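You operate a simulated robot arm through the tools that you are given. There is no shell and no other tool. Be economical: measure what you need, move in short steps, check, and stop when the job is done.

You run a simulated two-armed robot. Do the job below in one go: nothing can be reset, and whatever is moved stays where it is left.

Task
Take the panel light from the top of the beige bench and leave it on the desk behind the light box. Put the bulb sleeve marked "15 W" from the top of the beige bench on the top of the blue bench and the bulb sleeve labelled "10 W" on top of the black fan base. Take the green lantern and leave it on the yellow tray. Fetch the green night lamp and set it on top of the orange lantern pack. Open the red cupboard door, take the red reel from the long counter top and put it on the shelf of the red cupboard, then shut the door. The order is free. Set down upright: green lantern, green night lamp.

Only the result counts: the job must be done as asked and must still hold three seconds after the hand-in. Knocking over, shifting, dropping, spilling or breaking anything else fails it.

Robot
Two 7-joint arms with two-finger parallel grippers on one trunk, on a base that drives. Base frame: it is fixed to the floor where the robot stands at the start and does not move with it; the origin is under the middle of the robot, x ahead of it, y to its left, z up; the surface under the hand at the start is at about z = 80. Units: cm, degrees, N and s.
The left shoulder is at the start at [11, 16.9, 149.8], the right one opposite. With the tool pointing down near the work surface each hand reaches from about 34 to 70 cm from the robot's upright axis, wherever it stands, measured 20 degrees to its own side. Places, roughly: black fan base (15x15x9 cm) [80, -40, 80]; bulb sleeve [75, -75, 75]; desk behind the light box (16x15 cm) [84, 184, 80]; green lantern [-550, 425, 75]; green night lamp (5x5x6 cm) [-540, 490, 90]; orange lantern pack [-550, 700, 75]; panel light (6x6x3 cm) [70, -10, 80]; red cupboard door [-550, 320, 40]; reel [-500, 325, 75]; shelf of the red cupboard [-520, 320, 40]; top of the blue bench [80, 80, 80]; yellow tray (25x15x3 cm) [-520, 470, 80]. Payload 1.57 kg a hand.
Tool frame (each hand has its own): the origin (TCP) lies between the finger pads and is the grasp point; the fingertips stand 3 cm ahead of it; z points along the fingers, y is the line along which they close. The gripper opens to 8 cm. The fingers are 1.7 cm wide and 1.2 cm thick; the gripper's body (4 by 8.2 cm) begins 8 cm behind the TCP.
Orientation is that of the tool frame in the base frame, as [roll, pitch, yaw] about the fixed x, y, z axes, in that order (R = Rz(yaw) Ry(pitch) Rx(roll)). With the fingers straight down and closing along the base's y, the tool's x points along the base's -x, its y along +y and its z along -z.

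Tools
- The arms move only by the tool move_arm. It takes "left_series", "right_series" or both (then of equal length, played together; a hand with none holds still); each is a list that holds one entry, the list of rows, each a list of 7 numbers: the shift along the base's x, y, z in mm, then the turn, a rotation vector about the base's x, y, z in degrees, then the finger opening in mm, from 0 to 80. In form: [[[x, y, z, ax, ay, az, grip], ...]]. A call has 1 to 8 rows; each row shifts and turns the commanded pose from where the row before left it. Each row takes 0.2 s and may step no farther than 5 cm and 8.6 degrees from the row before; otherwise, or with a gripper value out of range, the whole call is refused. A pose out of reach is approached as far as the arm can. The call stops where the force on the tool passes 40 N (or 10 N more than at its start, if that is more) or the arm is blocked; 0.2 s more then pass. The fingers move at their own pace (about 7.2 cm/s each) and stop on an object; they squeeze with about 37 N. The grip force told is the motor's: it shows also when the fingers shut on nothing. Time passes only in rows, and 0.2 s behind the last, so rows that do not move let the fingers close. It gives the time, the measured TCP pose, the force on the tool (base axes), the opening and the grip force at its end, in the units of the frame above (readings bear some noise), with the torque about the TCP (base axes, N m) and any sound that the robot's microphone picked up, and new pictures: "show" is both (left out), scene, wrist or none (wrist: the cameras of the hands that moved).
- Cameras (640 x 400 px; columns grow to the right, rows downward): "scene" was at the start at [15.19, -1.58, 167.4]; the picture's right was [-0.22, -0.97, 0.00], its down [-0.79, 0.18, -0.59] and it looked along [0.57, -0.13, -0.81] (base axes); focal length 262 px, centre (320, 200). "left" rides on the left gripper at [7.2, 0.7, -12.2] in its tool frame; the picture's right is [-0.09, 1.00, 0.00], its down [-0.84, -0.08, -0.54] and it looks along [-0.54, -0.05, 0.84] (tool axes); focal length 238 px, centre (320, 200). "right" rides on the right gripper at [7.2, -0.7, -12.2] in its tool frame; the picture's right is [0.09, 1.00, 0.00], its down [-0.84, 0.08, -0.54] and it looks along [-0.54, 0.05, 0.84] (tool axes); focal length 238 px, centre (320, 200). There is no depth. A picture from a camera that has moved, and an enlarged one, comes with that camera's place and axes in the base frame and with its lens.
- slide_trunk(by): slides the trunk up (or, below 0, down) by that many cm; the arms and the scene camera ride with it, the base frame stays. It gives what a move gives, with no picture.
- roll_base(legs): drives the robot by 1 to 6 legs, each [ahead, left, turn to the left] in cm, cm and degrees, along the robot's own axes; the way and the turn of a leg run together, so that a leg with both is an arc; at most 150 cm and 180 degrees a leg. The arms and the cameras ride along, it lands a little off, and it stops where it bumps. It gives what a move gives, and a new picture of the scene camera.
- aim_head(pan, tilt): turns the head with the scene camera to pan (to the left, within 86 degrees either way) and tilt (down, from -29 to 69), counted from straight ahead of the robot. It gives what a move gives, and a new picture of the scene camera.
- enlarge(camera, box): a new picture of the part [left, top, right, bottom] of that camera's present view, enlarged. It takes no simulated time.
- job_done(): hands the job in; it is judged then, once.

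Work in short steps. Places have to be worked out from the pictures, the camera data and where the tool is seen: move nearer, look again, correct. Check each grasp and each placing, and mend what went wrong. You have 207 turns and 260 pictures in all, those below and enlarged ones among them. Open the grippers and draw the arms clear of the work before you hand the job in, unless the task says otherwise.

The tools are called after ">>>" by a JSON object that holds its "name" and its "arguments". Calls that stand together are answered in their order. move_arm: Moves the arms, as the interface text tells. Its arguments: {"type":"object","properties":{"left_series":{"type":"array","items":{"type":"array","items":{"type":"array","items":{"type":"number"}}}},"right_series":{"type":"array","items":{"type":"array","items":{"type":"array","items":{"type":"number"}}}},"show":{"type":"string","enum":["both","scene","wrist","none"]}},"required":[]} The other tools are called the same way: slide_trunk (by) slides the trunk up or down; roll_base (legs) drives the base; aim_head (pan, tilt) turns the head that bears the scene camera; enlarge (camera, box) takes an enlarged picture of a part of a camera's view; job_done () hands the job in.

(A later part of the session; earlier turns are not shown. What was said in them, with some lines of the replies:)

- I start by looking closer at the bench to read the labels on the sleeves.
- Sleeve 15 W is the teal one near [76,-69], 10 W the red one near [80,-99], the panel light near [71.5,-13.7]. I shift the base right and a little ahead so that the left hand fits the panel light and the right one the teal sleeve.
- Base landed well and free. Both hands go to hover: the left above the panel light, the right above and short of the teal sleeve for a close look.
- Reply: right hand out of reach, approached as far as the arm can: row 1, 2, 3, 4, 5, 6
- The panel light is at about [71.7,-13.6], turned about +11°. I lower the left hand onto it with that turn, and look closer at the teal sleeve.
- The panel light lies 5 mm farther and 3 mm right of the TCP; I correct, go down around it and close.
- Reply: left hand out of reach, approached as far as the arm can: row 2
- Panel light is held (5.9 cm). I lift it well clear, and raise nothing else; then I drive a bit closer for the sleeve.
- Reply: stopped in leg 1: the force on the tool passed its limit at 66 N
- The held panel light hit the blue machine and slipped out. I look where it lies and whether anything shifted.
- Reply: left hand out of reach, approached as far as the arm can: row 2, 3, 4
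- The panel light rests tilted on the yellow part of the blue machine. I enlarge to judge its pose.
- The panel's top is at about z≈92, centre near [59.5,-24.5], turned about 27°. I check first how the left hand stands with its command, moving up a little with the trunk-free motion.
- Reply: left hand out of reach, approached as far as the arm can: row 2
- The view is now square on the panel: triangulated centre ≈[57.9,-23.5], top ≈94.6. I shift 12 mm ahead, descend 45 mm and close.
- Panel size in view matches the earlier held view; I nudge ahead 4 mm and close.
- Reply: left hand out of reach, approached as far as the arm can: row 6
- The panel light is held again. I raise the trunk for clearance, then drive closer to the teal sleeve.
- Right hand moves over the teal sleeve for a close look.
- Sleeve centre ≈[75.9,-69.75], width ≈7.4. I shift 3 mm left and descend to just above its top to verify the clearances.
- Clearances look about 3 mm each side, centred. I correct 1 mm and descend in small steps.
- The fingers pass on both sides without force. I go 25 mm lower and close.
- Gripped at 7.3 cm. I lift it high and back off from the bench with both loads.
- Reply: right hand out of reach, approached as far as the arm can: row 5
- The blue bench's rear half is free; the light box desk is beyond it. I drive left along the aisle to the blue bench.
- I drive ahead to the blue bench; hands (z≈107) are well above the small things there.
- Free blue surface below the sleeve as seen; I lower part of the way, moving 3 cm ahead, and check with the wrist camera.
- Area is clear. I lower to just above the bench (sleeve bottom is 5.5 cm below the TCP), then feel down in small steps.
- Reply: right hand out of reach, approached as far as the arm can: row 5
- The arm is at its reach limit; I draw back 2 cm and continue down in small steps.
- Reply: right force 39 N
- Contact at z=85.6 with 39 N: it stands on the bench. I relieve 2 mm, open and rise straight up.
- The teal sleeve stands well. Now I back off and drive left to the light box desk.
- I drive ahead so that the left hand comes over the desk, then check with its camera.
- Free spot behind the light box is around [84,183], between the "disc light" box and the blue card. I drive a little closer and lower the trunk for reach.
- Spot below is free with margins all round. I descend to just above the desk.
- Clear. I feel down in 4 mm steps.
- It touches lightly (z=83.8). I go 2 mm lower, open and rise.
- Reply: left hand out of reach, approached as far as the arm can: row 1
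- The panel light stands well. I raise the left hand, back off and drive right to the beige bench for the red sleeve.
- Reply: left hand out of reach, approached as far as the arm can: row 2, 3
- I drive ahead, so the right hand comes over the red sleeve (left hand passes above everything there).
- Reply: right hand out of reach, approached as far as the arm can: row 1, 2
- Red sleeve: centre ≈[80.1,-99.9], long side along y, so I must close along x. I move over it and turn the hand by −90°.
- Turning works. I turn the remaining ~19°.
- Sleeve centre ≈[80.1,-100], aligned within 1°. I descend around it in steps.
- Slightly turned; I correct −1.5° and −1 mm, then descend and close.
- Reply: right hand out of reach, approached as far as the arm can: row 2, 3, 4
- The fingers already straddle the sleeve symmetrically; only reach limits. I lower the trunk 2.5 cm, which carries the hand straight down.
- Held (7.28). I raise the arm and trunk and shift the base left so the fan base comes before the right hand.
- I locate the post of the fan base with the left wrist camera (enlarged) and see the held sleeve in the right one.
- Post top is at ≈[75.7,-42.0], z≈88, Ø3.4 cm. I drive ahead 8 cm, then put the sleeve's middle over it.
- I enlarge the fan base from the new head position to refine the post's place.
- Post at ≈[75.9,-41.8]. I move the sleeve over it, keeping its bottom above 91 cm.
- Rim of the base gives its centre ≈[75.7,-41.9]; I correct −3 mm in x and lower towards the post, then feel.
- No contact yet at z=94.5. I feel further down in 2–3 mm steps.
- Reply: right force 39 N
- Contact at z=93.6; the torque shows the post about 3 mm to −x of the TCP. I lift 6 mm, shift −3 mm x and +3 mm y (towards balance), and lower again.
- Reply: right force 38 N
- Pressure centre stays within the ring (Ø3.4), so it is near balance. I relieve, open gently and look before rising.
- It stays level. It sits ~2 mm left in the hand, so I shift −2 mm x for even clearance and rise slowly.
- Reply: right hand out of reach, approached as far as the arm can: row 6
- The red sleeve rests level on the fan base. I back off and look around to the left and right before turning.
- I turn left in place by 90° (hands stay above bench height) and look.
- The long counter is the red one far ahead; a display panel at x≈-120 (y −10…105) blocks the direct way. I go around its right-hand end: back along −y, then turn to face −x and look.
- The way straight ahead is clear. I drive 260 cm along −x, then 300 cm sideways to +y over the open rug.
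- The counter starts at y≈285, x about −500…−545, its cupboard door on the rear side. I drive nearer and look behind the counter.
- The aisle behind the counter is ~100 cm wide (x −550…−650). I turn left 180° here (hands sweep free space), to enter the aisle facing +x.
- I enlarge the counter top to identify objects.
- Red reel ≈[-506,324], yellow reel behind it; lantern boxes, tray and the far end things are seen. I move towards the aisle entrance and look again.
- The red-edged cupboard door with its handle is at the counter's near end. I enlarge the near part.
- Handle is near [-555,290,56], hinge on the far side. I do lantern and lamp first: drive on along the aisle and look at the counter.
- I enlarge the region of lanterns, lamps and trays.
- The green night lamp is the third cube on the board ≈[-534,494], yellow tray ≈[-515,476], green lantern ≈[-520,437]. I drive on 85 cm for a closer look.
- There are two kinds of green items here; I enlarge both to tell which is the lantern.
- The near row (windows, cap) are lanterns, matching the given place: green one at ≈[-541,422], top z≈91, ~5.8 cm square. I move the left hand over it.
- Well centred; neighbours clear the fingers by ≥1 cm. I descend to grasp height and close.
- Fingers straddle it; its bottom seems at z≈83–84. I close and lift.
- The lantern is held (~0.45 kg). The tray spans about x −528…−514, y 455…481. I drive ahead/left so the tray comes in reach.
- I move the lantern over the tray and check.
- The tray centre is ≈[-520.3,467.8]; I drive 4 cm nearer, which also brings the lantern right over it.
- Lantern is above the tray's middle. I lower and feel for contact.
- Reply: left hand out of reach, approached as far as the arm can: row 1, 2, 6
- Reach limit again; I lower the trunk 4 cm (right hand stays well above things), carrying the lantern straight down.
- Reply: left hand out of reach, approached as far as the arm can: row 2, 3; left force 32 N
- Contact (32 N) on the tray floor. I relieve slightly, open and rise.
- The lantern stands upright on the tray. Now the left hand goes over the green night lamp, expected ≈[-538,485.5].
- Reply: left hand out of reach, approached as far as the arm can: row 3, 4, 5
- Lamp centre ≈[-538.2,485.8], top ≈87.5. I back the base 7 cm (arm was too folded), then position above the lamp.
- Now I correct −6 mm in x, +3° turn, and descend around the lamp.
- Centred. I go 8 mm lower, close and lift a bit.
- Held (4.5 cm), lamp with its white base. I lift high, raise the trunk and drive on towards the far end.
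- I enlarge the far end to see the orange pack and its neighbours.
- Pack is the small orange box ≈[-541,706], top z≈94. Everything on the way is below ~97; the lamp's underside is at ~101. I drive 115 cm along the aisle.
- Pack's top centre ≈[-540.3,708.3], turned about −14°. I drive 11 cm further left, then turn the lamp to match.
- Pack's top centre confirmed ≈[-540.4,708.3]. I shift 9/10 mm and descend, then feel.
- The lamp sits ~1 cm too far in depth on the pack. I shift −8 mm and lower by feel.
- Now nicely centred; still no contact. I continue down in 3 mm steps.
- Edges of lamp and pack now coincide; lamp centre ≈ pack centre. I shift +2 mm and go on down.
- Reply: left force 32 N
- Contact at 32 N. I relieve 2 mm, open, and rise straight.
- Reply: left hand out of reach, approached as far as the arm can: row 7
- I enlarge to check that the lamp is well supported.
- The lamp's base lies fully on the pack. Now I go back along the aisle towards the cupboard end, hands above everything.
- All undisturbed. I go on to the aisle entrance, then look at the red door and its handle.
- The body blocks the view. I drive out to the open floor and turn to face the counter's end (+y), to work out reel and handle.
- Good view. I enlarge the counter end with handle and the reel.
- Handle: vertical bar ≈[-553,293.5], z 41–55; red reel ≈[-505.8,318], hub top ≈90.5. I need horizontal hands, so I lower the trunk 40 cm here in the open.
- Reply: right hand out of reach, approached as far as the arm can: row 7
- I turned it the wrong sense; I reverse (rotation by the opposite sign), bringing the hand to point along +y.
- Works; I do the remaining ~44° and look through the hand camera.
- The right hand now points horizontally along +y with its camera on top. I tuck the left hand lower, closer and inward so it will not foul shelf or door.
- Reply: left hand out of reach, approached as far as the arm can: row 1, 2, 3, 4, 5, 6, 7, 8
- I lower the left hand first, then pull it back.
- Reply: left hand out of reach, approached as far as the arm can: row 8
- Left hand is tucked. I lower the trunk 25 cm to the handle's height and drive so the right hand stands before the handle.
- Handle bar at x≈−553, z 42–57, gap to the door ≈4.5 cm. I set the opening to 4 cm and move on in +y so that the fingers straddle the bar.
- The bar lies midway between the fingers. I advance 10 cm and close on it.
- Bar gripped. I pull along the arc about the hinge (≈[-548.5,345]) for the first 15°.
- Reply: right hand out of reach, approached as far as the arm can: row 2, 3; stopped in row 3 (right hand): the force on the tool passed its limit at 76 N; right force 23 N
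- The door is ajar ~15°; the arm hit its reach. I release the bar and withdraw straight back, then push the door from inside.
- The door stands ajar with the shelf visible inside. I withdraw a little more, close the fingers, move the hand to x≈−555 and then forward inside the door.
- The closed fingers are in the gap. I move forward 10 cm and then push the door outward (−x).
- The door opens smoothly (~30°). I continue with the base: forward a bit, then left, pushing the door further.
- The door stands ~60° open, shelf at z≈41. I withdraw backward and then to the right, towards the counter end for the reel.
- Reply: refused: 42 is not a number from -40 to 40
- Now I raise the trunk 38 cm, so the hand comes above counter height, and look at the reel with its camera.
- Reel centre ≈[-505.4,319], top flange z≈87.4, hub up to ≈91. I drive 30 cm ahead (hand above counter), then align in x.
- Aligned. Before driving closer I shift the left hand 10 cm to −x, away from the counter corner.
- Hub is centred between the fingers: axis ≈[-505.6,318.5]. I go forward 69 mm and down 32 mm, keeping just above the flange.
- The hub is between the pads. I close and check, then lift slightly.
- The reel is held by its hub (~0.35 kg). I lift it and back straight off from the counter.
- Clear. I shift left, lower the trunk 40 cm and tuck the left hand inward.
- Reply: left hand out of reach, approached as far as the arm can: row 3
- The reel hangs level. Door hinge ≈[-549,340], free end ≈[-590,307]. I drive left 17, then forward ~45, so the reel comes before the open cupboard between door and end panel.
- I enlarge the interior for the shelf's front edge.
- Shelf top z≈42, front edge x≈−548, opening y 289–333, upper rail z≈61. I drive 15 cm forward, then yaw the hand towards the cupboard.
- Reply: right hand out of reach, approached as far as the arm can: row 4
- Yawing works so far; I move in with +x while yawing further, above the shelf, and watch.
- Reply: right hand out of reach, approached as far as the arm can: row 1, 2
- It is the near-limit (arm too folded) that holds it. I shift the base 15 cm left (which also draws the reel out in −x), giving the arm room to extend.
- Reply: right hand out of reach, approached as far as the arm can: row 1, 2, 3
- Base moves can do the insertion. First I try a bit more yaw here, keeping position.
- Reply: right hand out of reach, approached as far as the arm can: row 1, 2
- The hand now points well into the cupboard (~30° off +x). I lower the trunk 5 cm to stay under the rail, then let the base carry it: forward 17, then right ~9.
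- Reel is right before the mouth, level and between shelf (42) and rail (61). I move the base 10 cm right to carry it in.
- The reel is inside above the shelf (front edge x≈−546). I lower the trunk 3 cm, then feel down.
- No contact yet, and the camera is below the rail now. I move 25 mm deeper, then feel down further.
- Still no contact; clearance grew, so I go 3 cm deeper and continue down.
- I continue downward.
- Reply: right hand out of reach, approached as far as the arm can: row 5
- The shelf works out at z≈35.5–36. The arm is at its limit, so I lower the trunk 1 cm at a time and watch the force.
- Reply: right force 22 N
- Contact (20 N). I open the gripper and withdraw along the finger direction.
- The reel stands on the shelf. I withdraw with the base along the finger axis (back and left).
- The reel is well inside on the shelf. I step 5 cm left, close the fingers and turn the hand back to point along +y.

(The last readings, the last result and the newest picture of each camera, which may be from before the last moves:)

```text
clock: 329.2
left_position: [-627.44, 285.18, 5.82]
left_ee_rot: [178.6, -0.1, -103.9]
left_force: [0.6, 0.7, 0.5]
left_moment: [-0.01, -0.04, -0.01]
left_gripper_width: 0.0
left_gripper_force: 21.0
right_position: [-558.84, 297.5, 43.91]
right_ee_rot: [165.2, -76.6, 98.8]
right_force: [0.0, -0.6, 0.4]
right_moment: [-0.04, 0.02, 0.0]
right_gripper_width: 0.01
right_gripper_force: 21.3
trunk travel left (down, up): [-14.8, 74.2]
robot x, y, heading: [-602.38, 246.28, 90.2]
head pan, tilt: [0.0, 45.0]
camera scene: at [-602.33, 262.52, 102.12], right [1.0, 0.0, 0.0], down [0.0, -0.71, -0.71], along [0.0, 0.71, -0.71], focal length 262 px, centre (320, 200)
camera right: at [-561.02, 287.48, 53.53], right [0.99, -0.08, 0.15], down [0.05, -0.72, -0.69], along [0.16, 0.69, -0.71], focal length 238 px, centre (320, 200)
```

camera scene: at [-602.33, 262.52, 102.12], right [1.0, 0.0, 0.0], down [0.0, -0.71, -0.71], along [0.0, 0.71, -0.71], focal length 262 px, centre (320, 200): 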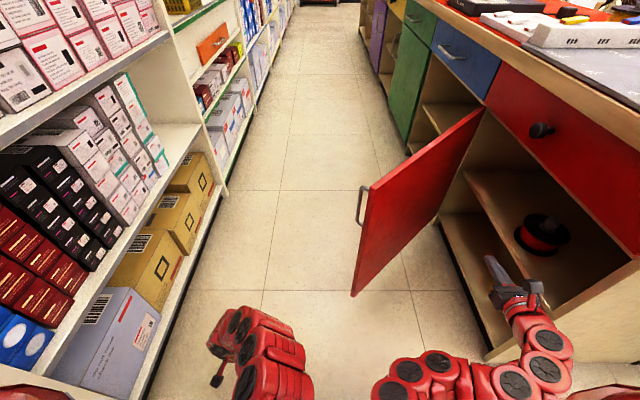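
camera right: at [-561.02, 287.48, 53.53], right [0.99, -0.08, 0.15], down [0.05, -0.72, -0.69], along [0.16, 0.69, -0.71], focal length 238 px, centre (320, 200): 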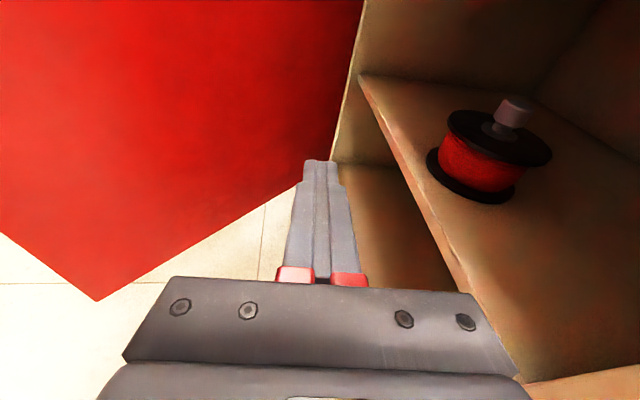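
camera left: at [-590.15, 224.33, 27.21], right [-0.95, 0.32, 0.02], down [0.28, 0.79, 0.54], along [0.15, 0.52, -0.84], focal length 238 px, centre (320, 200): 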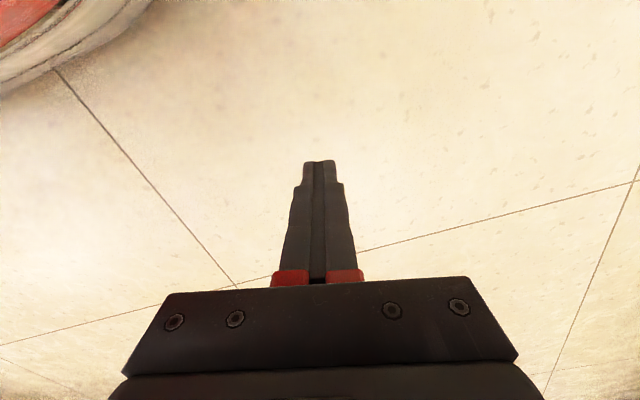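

For closing I use the left hand, which is already on the outer side of the door. First I draw the base back a little so the right hand clears the counter, and raise the trunk 15 cm.

>>> {"name": "roll_base", "arguments": {"legs": [[-10, 0, 0], [0, -6, 0]]}}

>>> {"name": "slide_trunk", "arguments": {"by": 15}}

>>> {"name": "move_arm", "arguments": {"left_series": [[[0, 35, 10, 0, 0, 0, 0], [0, 40, 15, 0, 0, 0, 0], [0, 40, 15, 0, 0, 0, 0], [0, 40, 15, 0, 0, 0, 0], [0, 40, 15, 0, 0, 0, 0], [0, 40, 15, 0, 0, 0, 0], [0, 40, 10, 0, 0, 0, 0]]], "show": "scene"}}

```text
clock: 330.9
left_position: [-621.51, 275.29, 5.88]
left_ee_rot: [178.7, -0.2, -103.9]
left_force: [-0.5, 0.5, -0.1]
left_moment: [-0.01, 0.02, 0.02]
left_gripper_width: 0.0
left_gripper_force: 21.0
right_position: [-552.82, 287.82, 44.11]
right_ee_rot: [166.0, -76.7, 98.0]
right_force: [-0.4, 0.3, -0.7]
right_moment: [0.0, 0.03, 0.0]
right_gripper_width: 0.01
right_gripper_force: 21.0
trunk travel left (down, up): [-14.8, 74.2]
robot x, y, heading: [-596.02, 236.57, 89.8]
head pan, tilt: [0.0, 45.0]
camera scene: at [-596.35, 252.69, 102.2], right [1.0, 0.0, 0.0], down [0.0, -0.71, -0.71], along [0.0, 0.71, -0.71], focal length 262 px, centre (320, 200)
```

scene: 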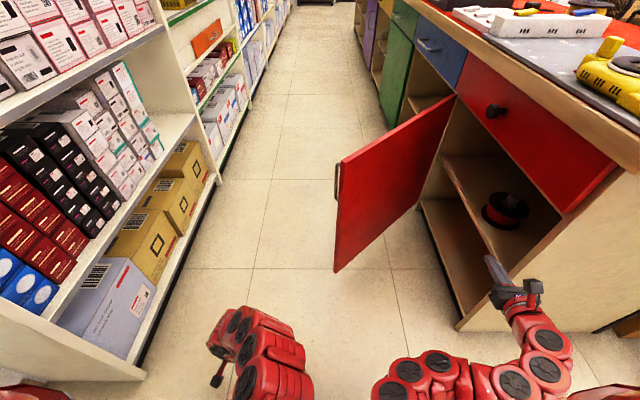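

```text
clock: 332.6
left_position: [-621.55, 275.31, 20.9]
left_ee_rot: [178.6, -0.1, -103.9]
left_force: [0.1, -1.3, -0.3]
left_moment: [-0.02, -0.01, 0.01]
left_gripper_width: 0.0
left_gripper_force: 21.1
right_position: [-552.84, 287.83, 59.02]
right_ee_rot: [166.0, -76.7, 97.9]
right_force: [1.4, -0.3, -0.2]
right_moment: [-0.03, 0.01, 0.02]
right_gripper_width: 0.0
right_gripper_force: 20.8
trunk travel left (down, up): [-29.8, 59.2]
robot x, y, heading: [-596.39, 236.42, 90.3]
head pan, tilt: [0.0, 45.0]
```

```text
clock: 334.2
left_position: [-621.37, 300.72, 30.27]
left_ee_rot: [178.5, -0.1, -104.2]
left_force: [-0.8, 0.2, 0.6]
left_moment: [0.03, -0.04, 0.0]
left_gripper_width: 0.0
left_gripper_force: 21.6
left hand out of reach, approached as far as the arm can: row 7
right_position: [-552.76, 287.83, 58.96]
right_ee_rot: [166.0, -76.7, 97.9]
right_force: [0.6, 0.3, -0.4]
right_moment: [0.02, 0.02, 0.01]
right_gripper_width: 0.02
right_gripper_force: 21.2
trunk travel left (down, up): [-29.8, 59.2]
robot x, y, heading: [-596.0, 236.42, 90.0]
head pan, tilt: [0.0, 45.0]
camera scene: at [-596.27, 252.69, 117.2], right [1.0, 0.0, 0.0], down [0.0, -0.71, -0.71], along [0.0, 0.71, -0.71], focal length 262 px, centre (320, 200)
```

scene: 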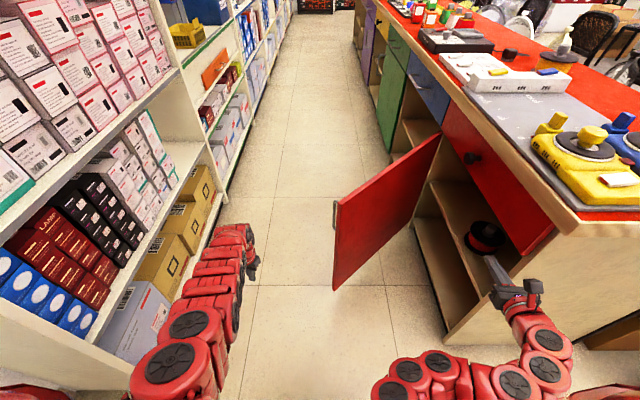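

The left hand is in position. Before turning I pull the right hand back and aside so it clears the counter corner.

>>> {"name": "move_arm", "arguments": {"right_series": [[[0, -30, 0, 0, 0, 0, 0], [5, -30, 0, 0, 0, 0, 0], [10, -30, 0, 0, 0, 0, 0], [20, -30, 0, 0, 0, 0, 0], [20, -20, 0, 0, 0, 0, 0]]], "show": "scene"}}

```text
clock: 335.4
left_position: [-621.47, 300.52, 30.23]
left_ee_rot: [178.6, -0.1, -104.0]
left_force: [-0.5, -0.6, 1.9]
left_moment: [0.02, 0.02, 0.02]
left_gripper_width: 0.03
left_gripper_force: 20.9
right_position: [-547.19, 273.76, 59.06]
right_ee_rot: [166.3, -76.7, 97.7]
right_force: [0.1, 0.6, 0.3]
right_moment: [0.0, -0.01, 0.01]
right_gripper_width: 0.0
right_gripper_force: 21.7
trunk travel left (down, up): [-29.8, 59.2]
robot x, y, heading: [-596.08, 236.29, 89.9]
head pan, tilt: [0.0, 45.0]
camera scene: at [-596.33, 252.68, 117.21], right [1.0, 0.0, 0.0], down [0.0, -0.71, -0.71], along [0.0, 0.71, -0.71], focal length 262 px, centre (320, 200)
```

scene: 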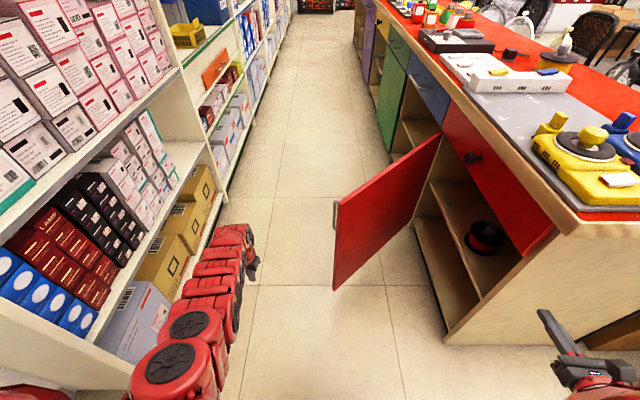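

Right hand is clear. I go 5 cm forward and turn right step by step, sweeping the left hand against the door's outer side.

>>> {"name": "roll_base", "arguments": {"legs": [[5, 0, 0], [0, 0, -22]]}}

```text
clock: 337.5
left_position: [-595.31, 310.33, 30.2]
left_ee_rot: [178.7, -0.2, -126.1]
left_force: [0.7, 0.7, -0.8]
left_moment: [0.02, -0.01, -0.02]
left_gripper_width: 0.0
left_gripper_force: 21.4
right_position: [-536.71, 257.55, 59.09]
right_ee_rot: [166.0, -76.7, 75.7]
right_force: [0.1, 0.0, 0.3]
right_moment: [0.0, 0.0, 0.01]
right_gripper_width: 0.0
right_gripper_force: 21.4
trunk travel left (down, up): [-29.8, 59.2]
robot x, y, heading: [-596.12, 241.76, 68.1]
head pan, tilt: [0.0, 45.0]
camera scene: at [-590.24, 256.51, 117.2], right [0.93, -0.38, 0.0], down [-0.27, -0.66, -0.71], along [0.27, 0.66, -0.71], focal length 262 px, centre (320, 200)
```

scene: 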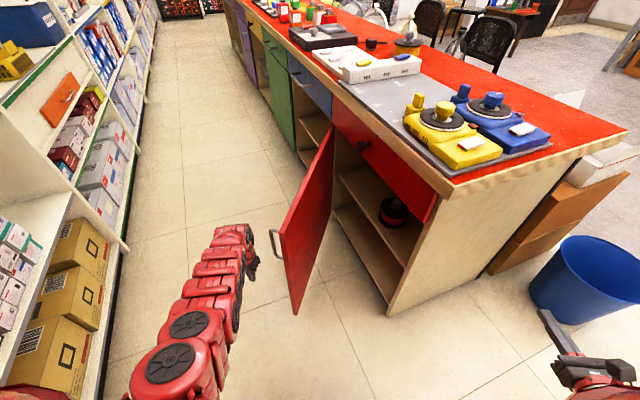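

The left hand is right behind the handle. I continue turning in small steps.

>>> {"name": "roll_base", "arguments": {"legs": [[0, 0, -14]]}}

```text
clock: 338.8
left_position: [-578.82, 308.1, 30.27]
left_ee_rot: [178.6, -0.2, -140.2]
left_force: [-0.7, -0.2, -0.2]
left_moment: [0.0, 0.03, 0.04]
left_gripper_width: 0.0
left_gripper_force: 21.2
right_position: [-534.5, 242.62, 59.02]
right_ee_rot: [166.0, -76.7, 61.6]
right_force: [-0.4, -0.3, 0.1]
right_moment: [-0.01, -0.03, 0.0]
right_gripper_width: 0.0
right_gripper_force: 21.6
trunk travel left (down, up): [-29.8, 59.2]
robot x, y, heading: [-596.24, 241.57, 54.0]
head pan, tilt: [0.0, 45.0]
camera scene: at [-586.78, 254.58, 117.2], right [0.81, -0.59, 0.0], down [-0.42, -0.57, -0.71], along [0.42, 0.57, -0.71], focal length 262 px, centre (320, 200)
```

scene: 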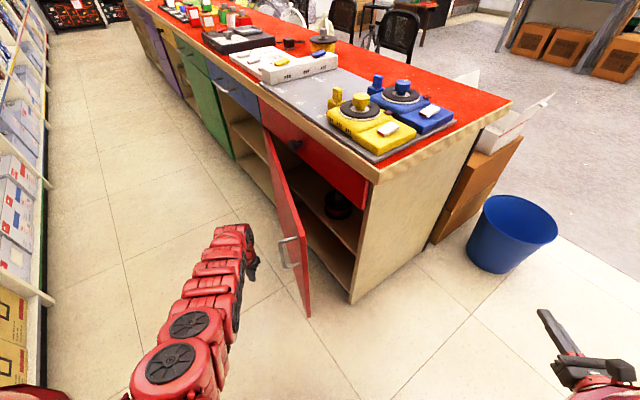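

The door is being pushed shut smoothly. I continue.

>>> {"name": "roll_base", "arguments": {"legs": [[0, 0, -11]]}}

```text
clock: 339.9
left_position: [-566.04, 303.36, 30.08]
left_ee_rot: [178.6, -0.1, -151.6]
left_force: [-0.2, -0.1, -0.8]
left_moment: [0.0, -0.04, 0.0]
left_gripper_width: 0.01
left_gripper_force: 21.1
right_position: [-535.5, 230.5, 59.05]
right_ee_rot: [166.0, -76.7, 50.4]
right_force: [0.4, -0.3, 0.4]
right_moment: [0.03, -0.03, -0.02]
right_gripper_width: 0.0
right_gripper_force: 21.3
trunk travel left (down, up): [-29.8, 59.2]
robot x, y, heading: [-596.24, 241.15, 42.5]
head pan, tilt: [0.0, 45.0]
camera scene: at [-584.42, 252.47, 117.2], right [0.68, -0.74, 0.0], down [-0.52, -0.48, -0.71], along [0.52, 0.48, -0.71], focal length 262 px, centre (320, 200)
```

scene: 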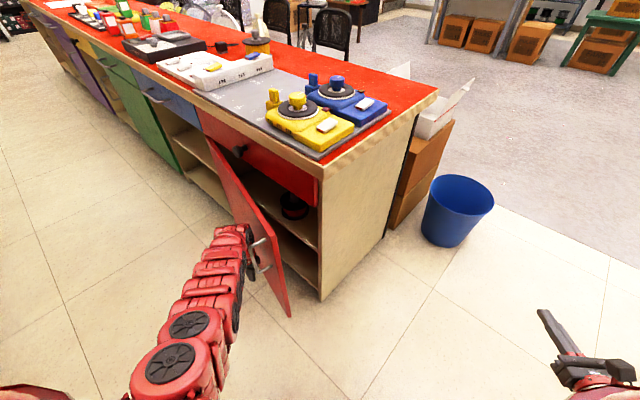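

Nearly shut; now I translate the base 8 cm along +x to push the rest.

>>> {"name": "roll_base", "arguments": {"legs": [[6, -5.5, 0]]}}

```text
clock: 341.0
left_position: [-557.77, 303.27, 30.11]
left_ee_rot: [178.5, -0.2, -151.6]
left_force: [0.2, 1.3, 0.3]
left_moment: [-0.02, -0.02, -0.02]
left_gripper_width: 0.02
left_gripper_force: 21.2
right_position: [-527.46, 230.31, 59.17]
right_ee_rot: [166.0, -76.8, 50.2]
right_force: [-0.2, -0.3, 0.5]
right_moment: [0.01, 0.05, -0.01]
right_gripper_width: 0.0
right_gripper_force: 21.7
trunk travel left (down, up): [-29.8, 59.2]
robot x, y, heading: [-588.14, 241.49, 42.8]
head pan, tilt: [0.0, 45.0]
camera scene: at [-576.25, 252.45, 117.19], right [0.68, -0.74, 0.0], down [-0.52, -0.48, -0.71], along [0.52, 0.48, -0.71], focal length 262 px, centre (320, 200)
```

scene: 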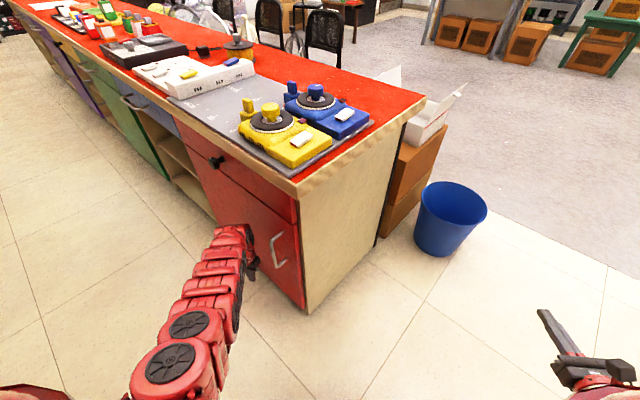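

Almost closed and still no resistance. I push 2–4 cm more until it meets the stop.

>>> {"name": "roll_base", "arguments": {"legs": [[2.2, -2, 0]]}}

>>> {"name": "enlarge", "arguments": {"camera": "scene", "box": [180, 130, 340, 330]}}

```text
clock: 341.8
left_position: [-554.88, 303.2, 30.18]
left_ee_rot: [178.7, -0.3, -151.7]
left_force: [0.0, -0.4, 0.1]
left_moment: [0.0, 0.01, 0.01]
left_gripper_width: 0.01
left_gripper_force: 20.9
right_position: [-524.46, 230.25, 58.98]
right_ee_rot: [166.1, -76.8, 50.2]
right_force: [0.4, -0.5, 0.0]
right_moment: [0.02, 0.02, 0.02]
right_gripper_width: 0.0
right_gripper_force: 21.7
trunk travel left (down, up): [-29.8, 59.2]
robot x, y, heading: [-585.19, 241.38, 42.3]
head pan, tilt: [0.0, 45.0]
camera scene: at [-573.29, 252.44, 117.19], right [0.67, -0.74, 0.0], down [-0.52, -0.48, -0.71], along [0.52, 0.48, -0.71], focal length 262 px, centre (320, 200)
```

scene: 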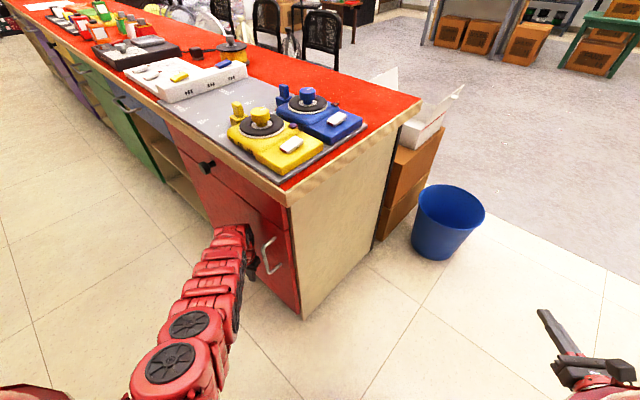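

```text
2.00 times, centred on (260, 230) of scene
camera zoom: at [-573.29, 252.44, 117.19], right [0.67, -0.74, 0.0], down [-0.52, -0.48, -0.71], along [0.52, 0.48, -0.71], focal length 525 px, centre (440, 140)
```

zoom: 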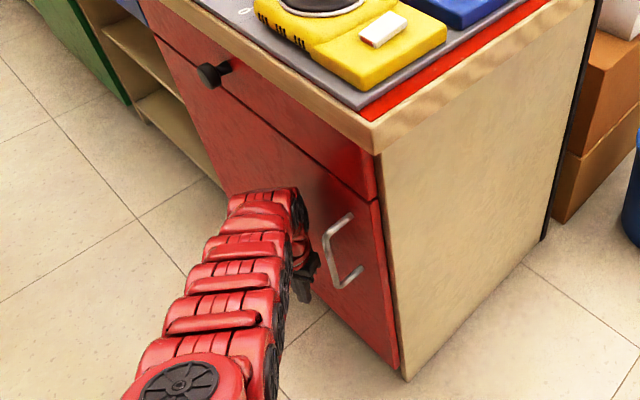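

It looks flush. I press gently with the left arm to be sure it meets the stop.

>>> {"name": "move_arm", "arguments": {"left_series": [[[8, 0, 0, 0, 0, 0, 0], [8, 0, 0, 0, 0, 0, 0], [8, 0, 0, 0, 0, 0, 0], [8, 0, 0, 0, 0, 0, 0]]], "show": "none"}}

```text
clock: 342.8
left_position: [-553.73, 302.54, 30.77]
left_ee_rot: [178.6, 0.0, -151.7]
left_force: [0.5, -0.8, 0.5]
left_moment: [-0.01, 0.01, -0.01]
left_gripper_width: 0.0
left_gripper_force: 21.2
left hand out of reach, approached as far as the arm can: row 1, 2, 3, 4
right_position: [-524.45, 230.34, 59.01]
right_ee_rot: [166.0, -76.7, 50.3]
right_force: [-0.4, 0.2, 0.1]
right_moment: [0.01, 0.02, 0.02]
right_gripper_width: 0.01
right_gripper_force: 21.8
trunk travel left (down, up): [-29.8, 59.2]
robot x, y, heading: [-585.04, 241.36, 42.4]
head pan, tilt: [0.0, 45.0]
```

Out of arm reach; I push on with the base in +x by 3 cm (it stops on force).

>>> {"name": "roll_base", "arguments": {"legs": [[2.2, -2, 0]]}}

>>> {"name": "enlarge", "arguments": {"camera": "left", "box": [0, 0, 640, 400]}}

```text
clock: 343.7
left_position: [-553.84, 303.03, 30.07]
left_ee_rot: [178.6, -1.2, -150.4]
left_force: [0.7, -0.1, -0.5]
left_moment: [0.02, 0.02, 0.01]
left_gripper_width: 0.02
left_gripper_force: 20.7
right_position: [-522.73, 230.66, 59.08]
right_ee_rot: [166.0, -76.7, 50.7]
right_force: [0.0, 0.1, 0.6]
right_moment: [-0.01, 0.0, -0.03]
right_gripper_width: 0.0
right_gripper_force: 21.1
trunk travel left (down, up): [-29.8, 59.2]
robot x, y, heading: [-583.38, 241.32, 42.8]
head pan, tilt: [0.0, 45.0]
stopped in leg 1: the robot was blocked; the commanded pose is now the measured one
camera scene: at [-571.7, 252.46, 117.19], right [0.68, -0.73, 0.0], down [-0.52, -0.48, -0.71], along [0.52, 0.48, -0.71], focal length 262 px, centre (320, 200)
```

scene: 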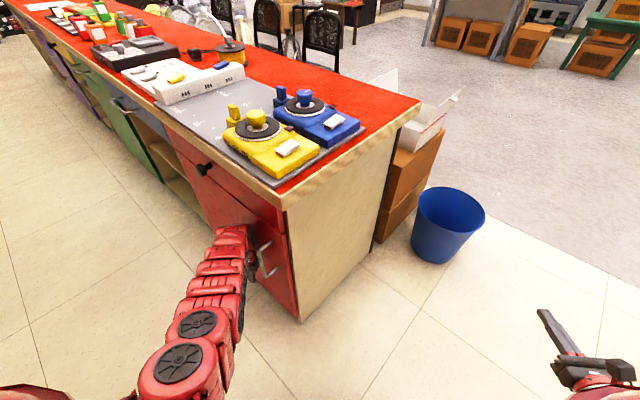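

```text
1.00 times, centred on (320, 200) of left (not enlarged: the box is as wide or as high as the picture)
camera zoom: at [-559.95, 299.84, 42.55], right [-0.41, 0.91, 0.02], down [0.78, 0.34, 0.52], along [0.47, 0.23, -0.85], focal length 238 px, centre (320, 200)
```

zoom: 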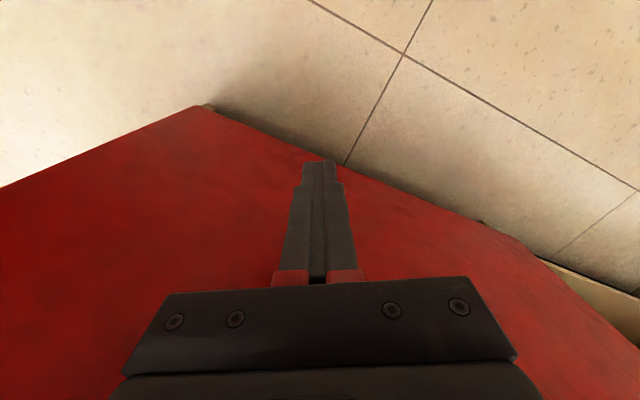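

Blocked: the door is on its stop. I back away in −x and check the door from a better angle.

>>> {"name": "roll_base", "arguments": {"legs": [[-7, 6.5, 0], [-20, 0, 0]]}}

>>> {"name": "enlarge", "arguments": {"camera": "scene", "box": [200, 80, 400, 260]}}

```text
clock: 345.9
left_position: [-575.29, 292.16, 30.22]
left_ee_rot: [178.5, -1.1, -150.1]
left_force: [0.8, 0.6, -0.4]
left_moment: [-0.02, 0.02, 0.01]
left_gripper_width: 0.01
left_gripper_force: 21.2
right_position: [-543.94, 220.0, 59.17]
right_ee_rot: [165.8, -76.8, 51.0]
right_force: [0.4, 0.8, 0.6]
right_moment: [0.03, 0.04, -0.01]
right_gripper_width: 0.0
right_gripper_force: 20.7
trunk travel left (down, up): [-29.8, 59.2]
robot x, y, heading: [-604.58, 230.89, 43.1]
head pan, tilt: [0.0, 45.0]
stopped in leg 2: the robot was blocked; the commanded pose is now the measured one
camera scene: at [-593.02, 241.69, 117.2], right [0.68, -0.73, 0.0], down [-0.52, -0.48, -0.71], along [0.52, 0.48, -0.71], focal length 262 px, centre (320, 200)
```

scene: 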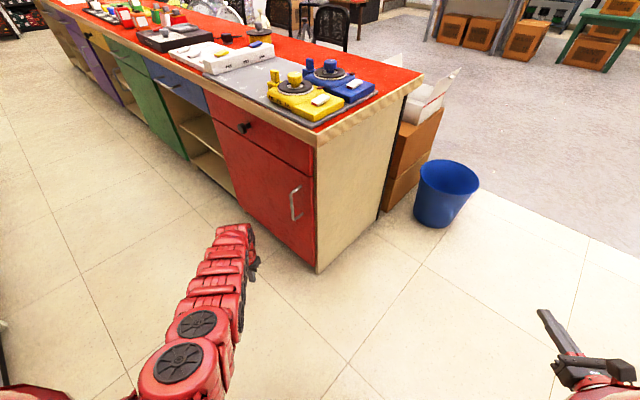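

```text
2.22 times, centred on (300, 170) of scene
camera zoom: at [-593.02, 241.69, 117.2], right [0.68, -0.73, 0.0], down [-0.52, -0.48, -0.71], along [0.52, 0.48, -0.71], focal length 583 px, centre (364, 267)
```

zoom: 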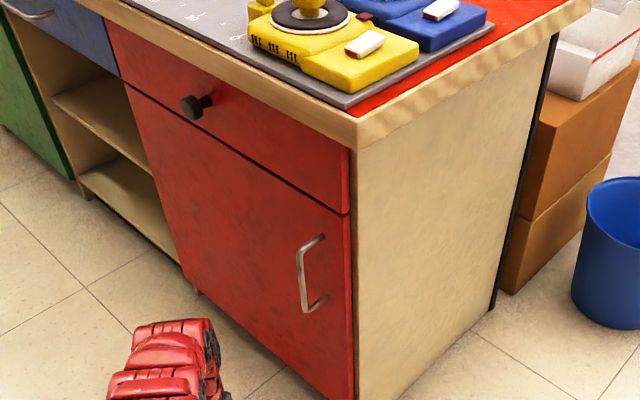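

The door is flush shut. Backing touched the white table's corner; I move away from it and check the things on it.

>>> {"name": "roll_base", "arguments": {"legs": [[18, -20, 0], [0, -40, 0]]}}

>>> {"name": "aim_head", "arguments": {"pan": 86, "tilt": 20}}

```text
clock: 347.5
left_position: [-558.27, 290.37, 29.65]
left_ee_rot: [178.4, -2.5, -148.9]
left_force: [0.9, 0.2, 0.2]
left_moment: [0.01, 0.01, -0.03]
left_gripper_width: 0.0
left_gripper_force: 21.5
right_position: [-524.93, 218.46, 59.13]
right_ee_rot: [165.8, -76.8, 51.4]
right_force: [-0.1, -0.7, 0.0]
right_moment: [-0.01, -0.02, 0.0]
right_gripper_width: 0.01
right_gripper_force: 21.3
trunk travel left (down, up): [-29.8, 59.2]
robot x, y, heading: [-585.96, 228.97, 43.1]
head pan, tilt: [0.0, 45.0]
stopped in leg 1: the robot was blocked; the commanded pose is now the measured one
camera scene: at [-574.31, 239.74, 117.21], right [0.69, -0.73, 0.0], down [-0.51, -0.48, -0.71], along [0.52, 0.49, -0.71], focal length 262 px, centre (320, 200)
```

scene: 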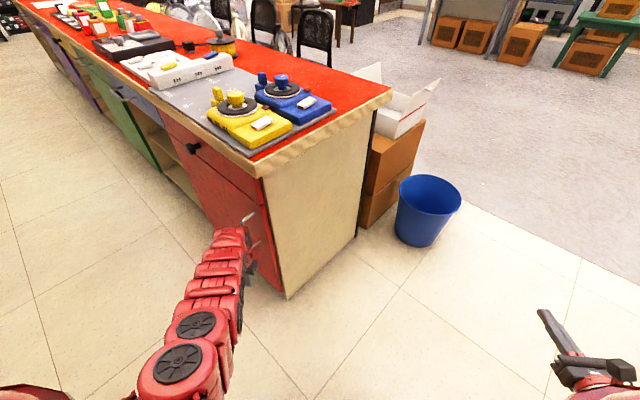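

```text
clock: 349.1
left_position: [-558.2, 290.32, 29.71]
left_ee_rot: [178.4, -2.5, -149.1]
left_force: [-0.7, 0.3, 0.2]
left_moment: [0.02, 0.02, -0.01]
left_gripper_width: 0.01
left_gripper_force: 21.2
right_position: [-525.1, 218.54, 59.26]
right_ee_rot: [165.8, -76.8, 51.3]
right_force: [0.4, 0.0, -0.2]
right_moment: [0.0, -0.03, -0.02]
right_gripper_width: 0.02
right_gripper_force: 21.3
trunk travel left (down, up): [-29.8, 59.2]
robot x, y, heading: [-586.16, 228.82, 43.4]
head pan, tilt: [85.9, 20.0]
camera scene: at [-586.07, 241.37, 121.09], right [0.77, 0.63, 0.0], down [0.22, -0.26, -0.94], along [-0.59, 0.73, -0.34], focal length 262 px, centre (320, 200)
```

scene: 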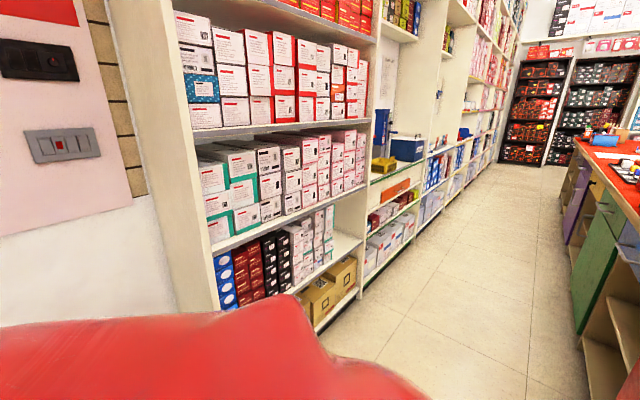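

The left hand just touched the handle again (door stays shut). I retreat straight along −y, then +x, away from table and counter.

>>> {"name": "roll_base", "arguments": {"legs": [[-17, -18.3, 0], [18, -45, 0]]}}

>>> {"name": "aim_head", "arguments": {"pan": 40, "tilt": 35}}

```text
clock: 353.4
left_position: [-513.24, 244.27, 29.64]
left_ee_rot: [178.5, -2.8, -149.0]
left_force: [1.3, -0.4, 0.0]
left_moment: [0.0, 0.03, -0.03]
left_gripper_width: 0.0
left_gripper_force: 20.7
right_position: [-480.08, 172.27, 59.18]
right_ee_rot: [165.8, -76.7, 51.2]
right_force: [0.6, 0.0, 0.6]
right_moment: [0.0, 0.02, 0.0]
right_gripper_width: 0.0
right_gripper_force: 21.0
trunk travel left (down, up): [-29.8, 59.2]
robot x, y, heading: [-540.71, 182.35, 43.3]
head pan, tilt: [85.9, 20.0]
camera scene: at [-541.01, 195.46, 121.07], right [0.78, 0.63, 0.0], down [0.22, -0.27, -0.94], along [-0.59, 0.73, -0.34], focal length 262 px, centre (320, 200)
```

scene: 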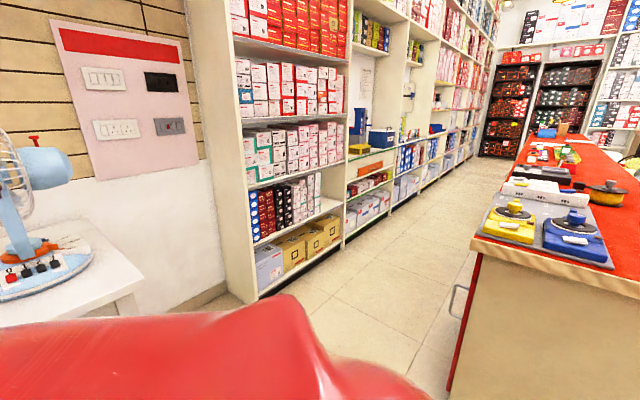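

```text
clock: 354.5
left_position: [-513.14, 244.33, 29.66]
left_ee_rot: [178.4, -2.6, -149.0]
left_force: [0.0, 0.2, -0.4]
left_moment: [0.04, -0.03, 0.0]
left_gripper_width: 0.01
left_gripper_force: 22.0
right_position: [-480.17, 172.28, 59.09]
right_ee_rot: [165.8, -76.7, 51.1]
right_force: [0.1, 0.3, -0.4]
right_moment: [-0.02, -0.01, 0.01]
right_gripper_width: 0.0
right_gripper_force: 21.9
trunk travel left (down, up): [-29.8, 59.2]
robot x, y, heading: [-541.61, 182.8, 43.4]
head pan, tilt: [40.0, 35.0]
camera scene: at [-534.12, 197.0, 118.69], right [0.99, -0.12, 0.0], down [-0.07, -0.57, -0.82], along [0.1, 0.81, -0.57], focal length 262 px, centre (320, 200)
```

scene: 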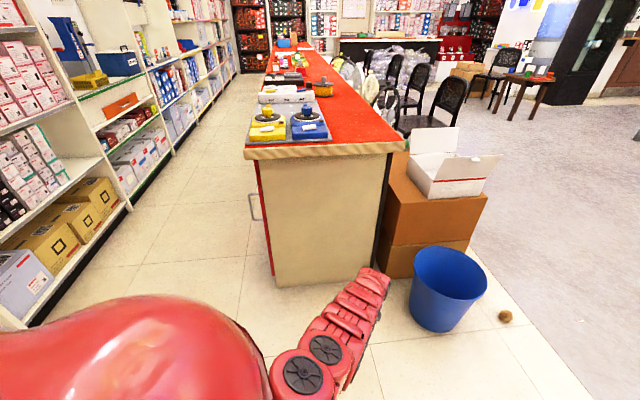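

Door is shut and flush. I move to open floor and turn to check the white table's things once.

>>> {"name": "roll_base", "arguments": {"legs": [[0, -50, 0], [0, 0, 70]]}}

>>> {"name": "aim_head", "arguments": {"pan": 60, "tilt": 15}}

```text
clock: 360.6
left_position: [-556.49, 192.06, 29.66]
left_ee_rot: [178.5, -2.5, -77.5]
left_force: [-0.6, -0.3, 0.5]
left_moment: [-0.02, 0.0, 0.0]
left_gripper_width: 0.01
left_gripper_force: 21.5
right_position: [-477.69, 200.79, 59.18]
right_ee_rot: [165.9, -76.8, 122.9]
right_force: [0.0, -0.4, 0.3]
right_moment: [0.05, -0.01, -0.01]
right_gripper_width: 0.0
right_gripper_force: 21.3
trunk travel left (down, up): [-29.8, 59.2]
robot x, y, heading: [-506.89, 145.87, 114.9]
head pan, tilt: [40.0, 35.0]
camera scene: at [-518.1, 157.24, 118.69], right [0.43, 0.9, 0.0], down [0.52, -0.24, -0.82], along [-0.74, 0.35, -0.57], focal length 262 px, centre (320, 200)
```

scene: 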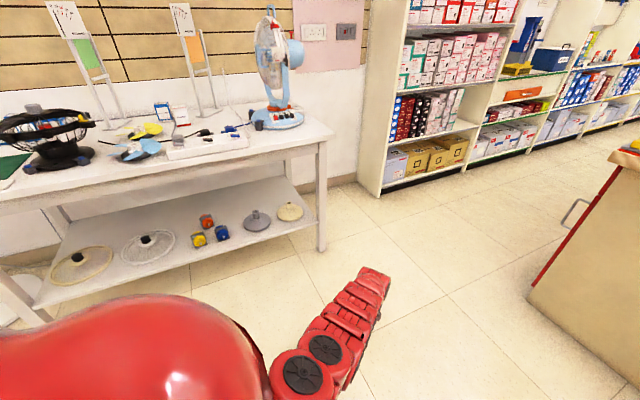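

```text
clock: 361.4
left_position: [-556.49, 191.97, 29.57]
left_ee_rot: [178.5, -2.6, -77.6]
left_force: [-0.8, 0.4, 0.3]
left_moment: [0.02, 0.0, 0.02]
left_gripper_width: 0.0
left_gripper_force: 20.9
right_position: [-477.59, 200.76, 59.11]
right_ee_rot: [165.8, -76.7, 122.9]
right_force: [-0.3, 0.1, 0.9]
right_moment: [0.02, 0.01, 0.02]
right_gripper_width: 0.0
right_gripper_force: 21.4
trunk travel left (down, up): [-29.8, 59.2]
robot x, y, heading: [-506.81, 146.26, 114.8]
head pan, tilt: [60.0, 15.0]
camera scene: at [-519.43, 154.35, 121.88], right [0.09, 1.0, 0.0], down [0.26, -0.02, -0.97], along [-0.96, 0.09, -0.26], focal length 262 px, centre (320, 200)
```

scene: 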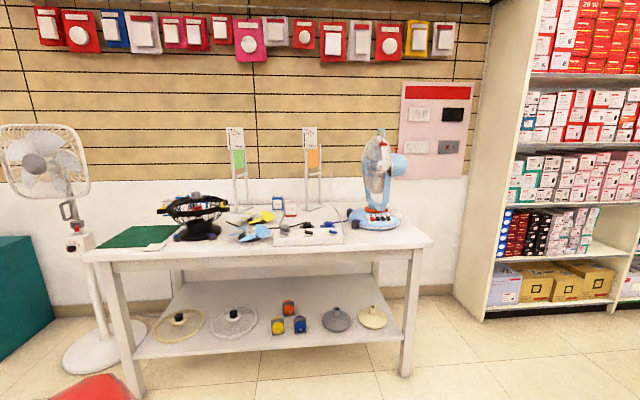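

The table is undisturbed. I open both grippers; arms are clear of everything.

>>> {"name": "move_arm", "arguments": {"left_series": [[[0, 0, 0, 0, 0, 0, 80], [0, 0, 0, 0, 0, 0, 80], [0, 0, 0, 0, 0, 0, 80]]], "right_series": [[[0, 0, 0, 0, 0, 0, 80], [0, 0, 0, 0, 0, 0, 80], [0, 0, 0, 0, 0, 0, 80]]], "show": "none"}}

>>> {"name": "aim_head", "arguments": {"pan": -30, "tilt": 20}}

```text
clock: 362.2
left_position: [-556.43, 192.09, 29.7]
left_ee_rot: [178.5, -2.6, -77.5]
left_force: [0.0, 0.4, -0.2]
left_moment: [0.04, -0.02, 0.01]
left_gripper_width: 8.0
left_gripper_force: 0.1
right_position: [-477.78, 200.61, 59.21]
right_ee_rot: [165.8, -76.7, 122.8]
right_force: [-0.3, 0.3, 0.2]
right_moment: [-0.01, 0.0, 0.0]
right_gripper_width: 8.02
right_gripper_force: 0.1
trunk travel left (down, up): [-29.8, 59.2]
robot x, y, heading: [-507.13, 146.13, 114.6]
head pan, tilt: [60.0, 15.0]
```

```text
clock: 363.9
left_position: [-556.36, 191.98, 29.63]
left_ee_rot: [178.4, -2.6, -77.5]
left_force: [-0.1, 0.5, 0.4]
left_moment: [-0.02, 0.01, -0.02]
left_gripper_width: 8.0
left_gripper_force: 0.0
right_position: [-477.79, 200.67, 59.14]
right_ee_rot: [165.6, -76.7, 122.8]
right_force: [-0.2, -0.1, 0.3]
right_moment: [-0.02, -0.02, 0.01]
right_gripper_width: 7.98
right_gripper_force: 0.0
trunk travel left (down, up): [-29.8, 59.2]
robot x, y, heading: [-506.97, 146.16, 114.7]
head pan, tilt: [-30.0, 20.0]
camera scene: at [-509.29, 162.77, 121.07], right [1.0, -0.09, 0.0], down [-0.03, -0.34, -0.94], along [0.08, 0.94, -0.34], focal length 262 px, centre (320, 200)
```

scene: 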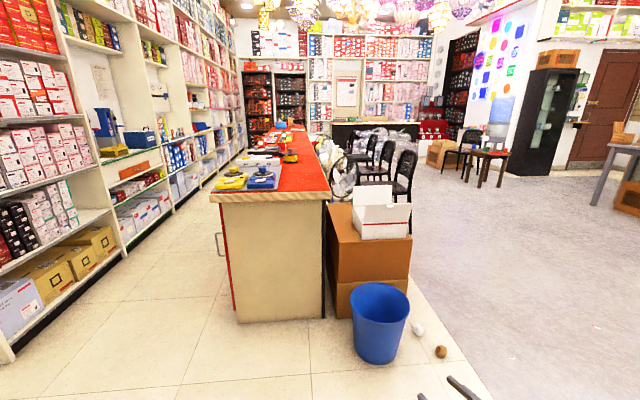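

Everything is placed, the door is shut, both grippers are open and clear; I hand the job in.

>>> {"name": "job_done", "arguments": {}}

```text
The job is handed in.
```

All the moves were made and the job is handed in. One thing may count against it: early on, the panel light hit the blue cap press on the beige bench. It slipped from the grip and landed on the press. I picked it up again, and the press showed no clear shift in the pictures, though I could not rule out a small one.

- **Panel light:** on the desk behind the light box.
- **"15 W" sleeve:** on top of the blue bench.
- **"10 W" sleeve:** resting level across the post of the black fan base.
- **Green lantern:** upright on the yellow tray. There were two kinds of green item there; I took the windowed, capped one that best matched the place you gave.
- **Green night lamp:** upright on the orange lantern pack.
- **Red reel:** on the shelf of the red cupboard, with the door shut.

Near the end the base backed into something, most likely the corner of the white fan table. Everything on it was still standing when I looked.
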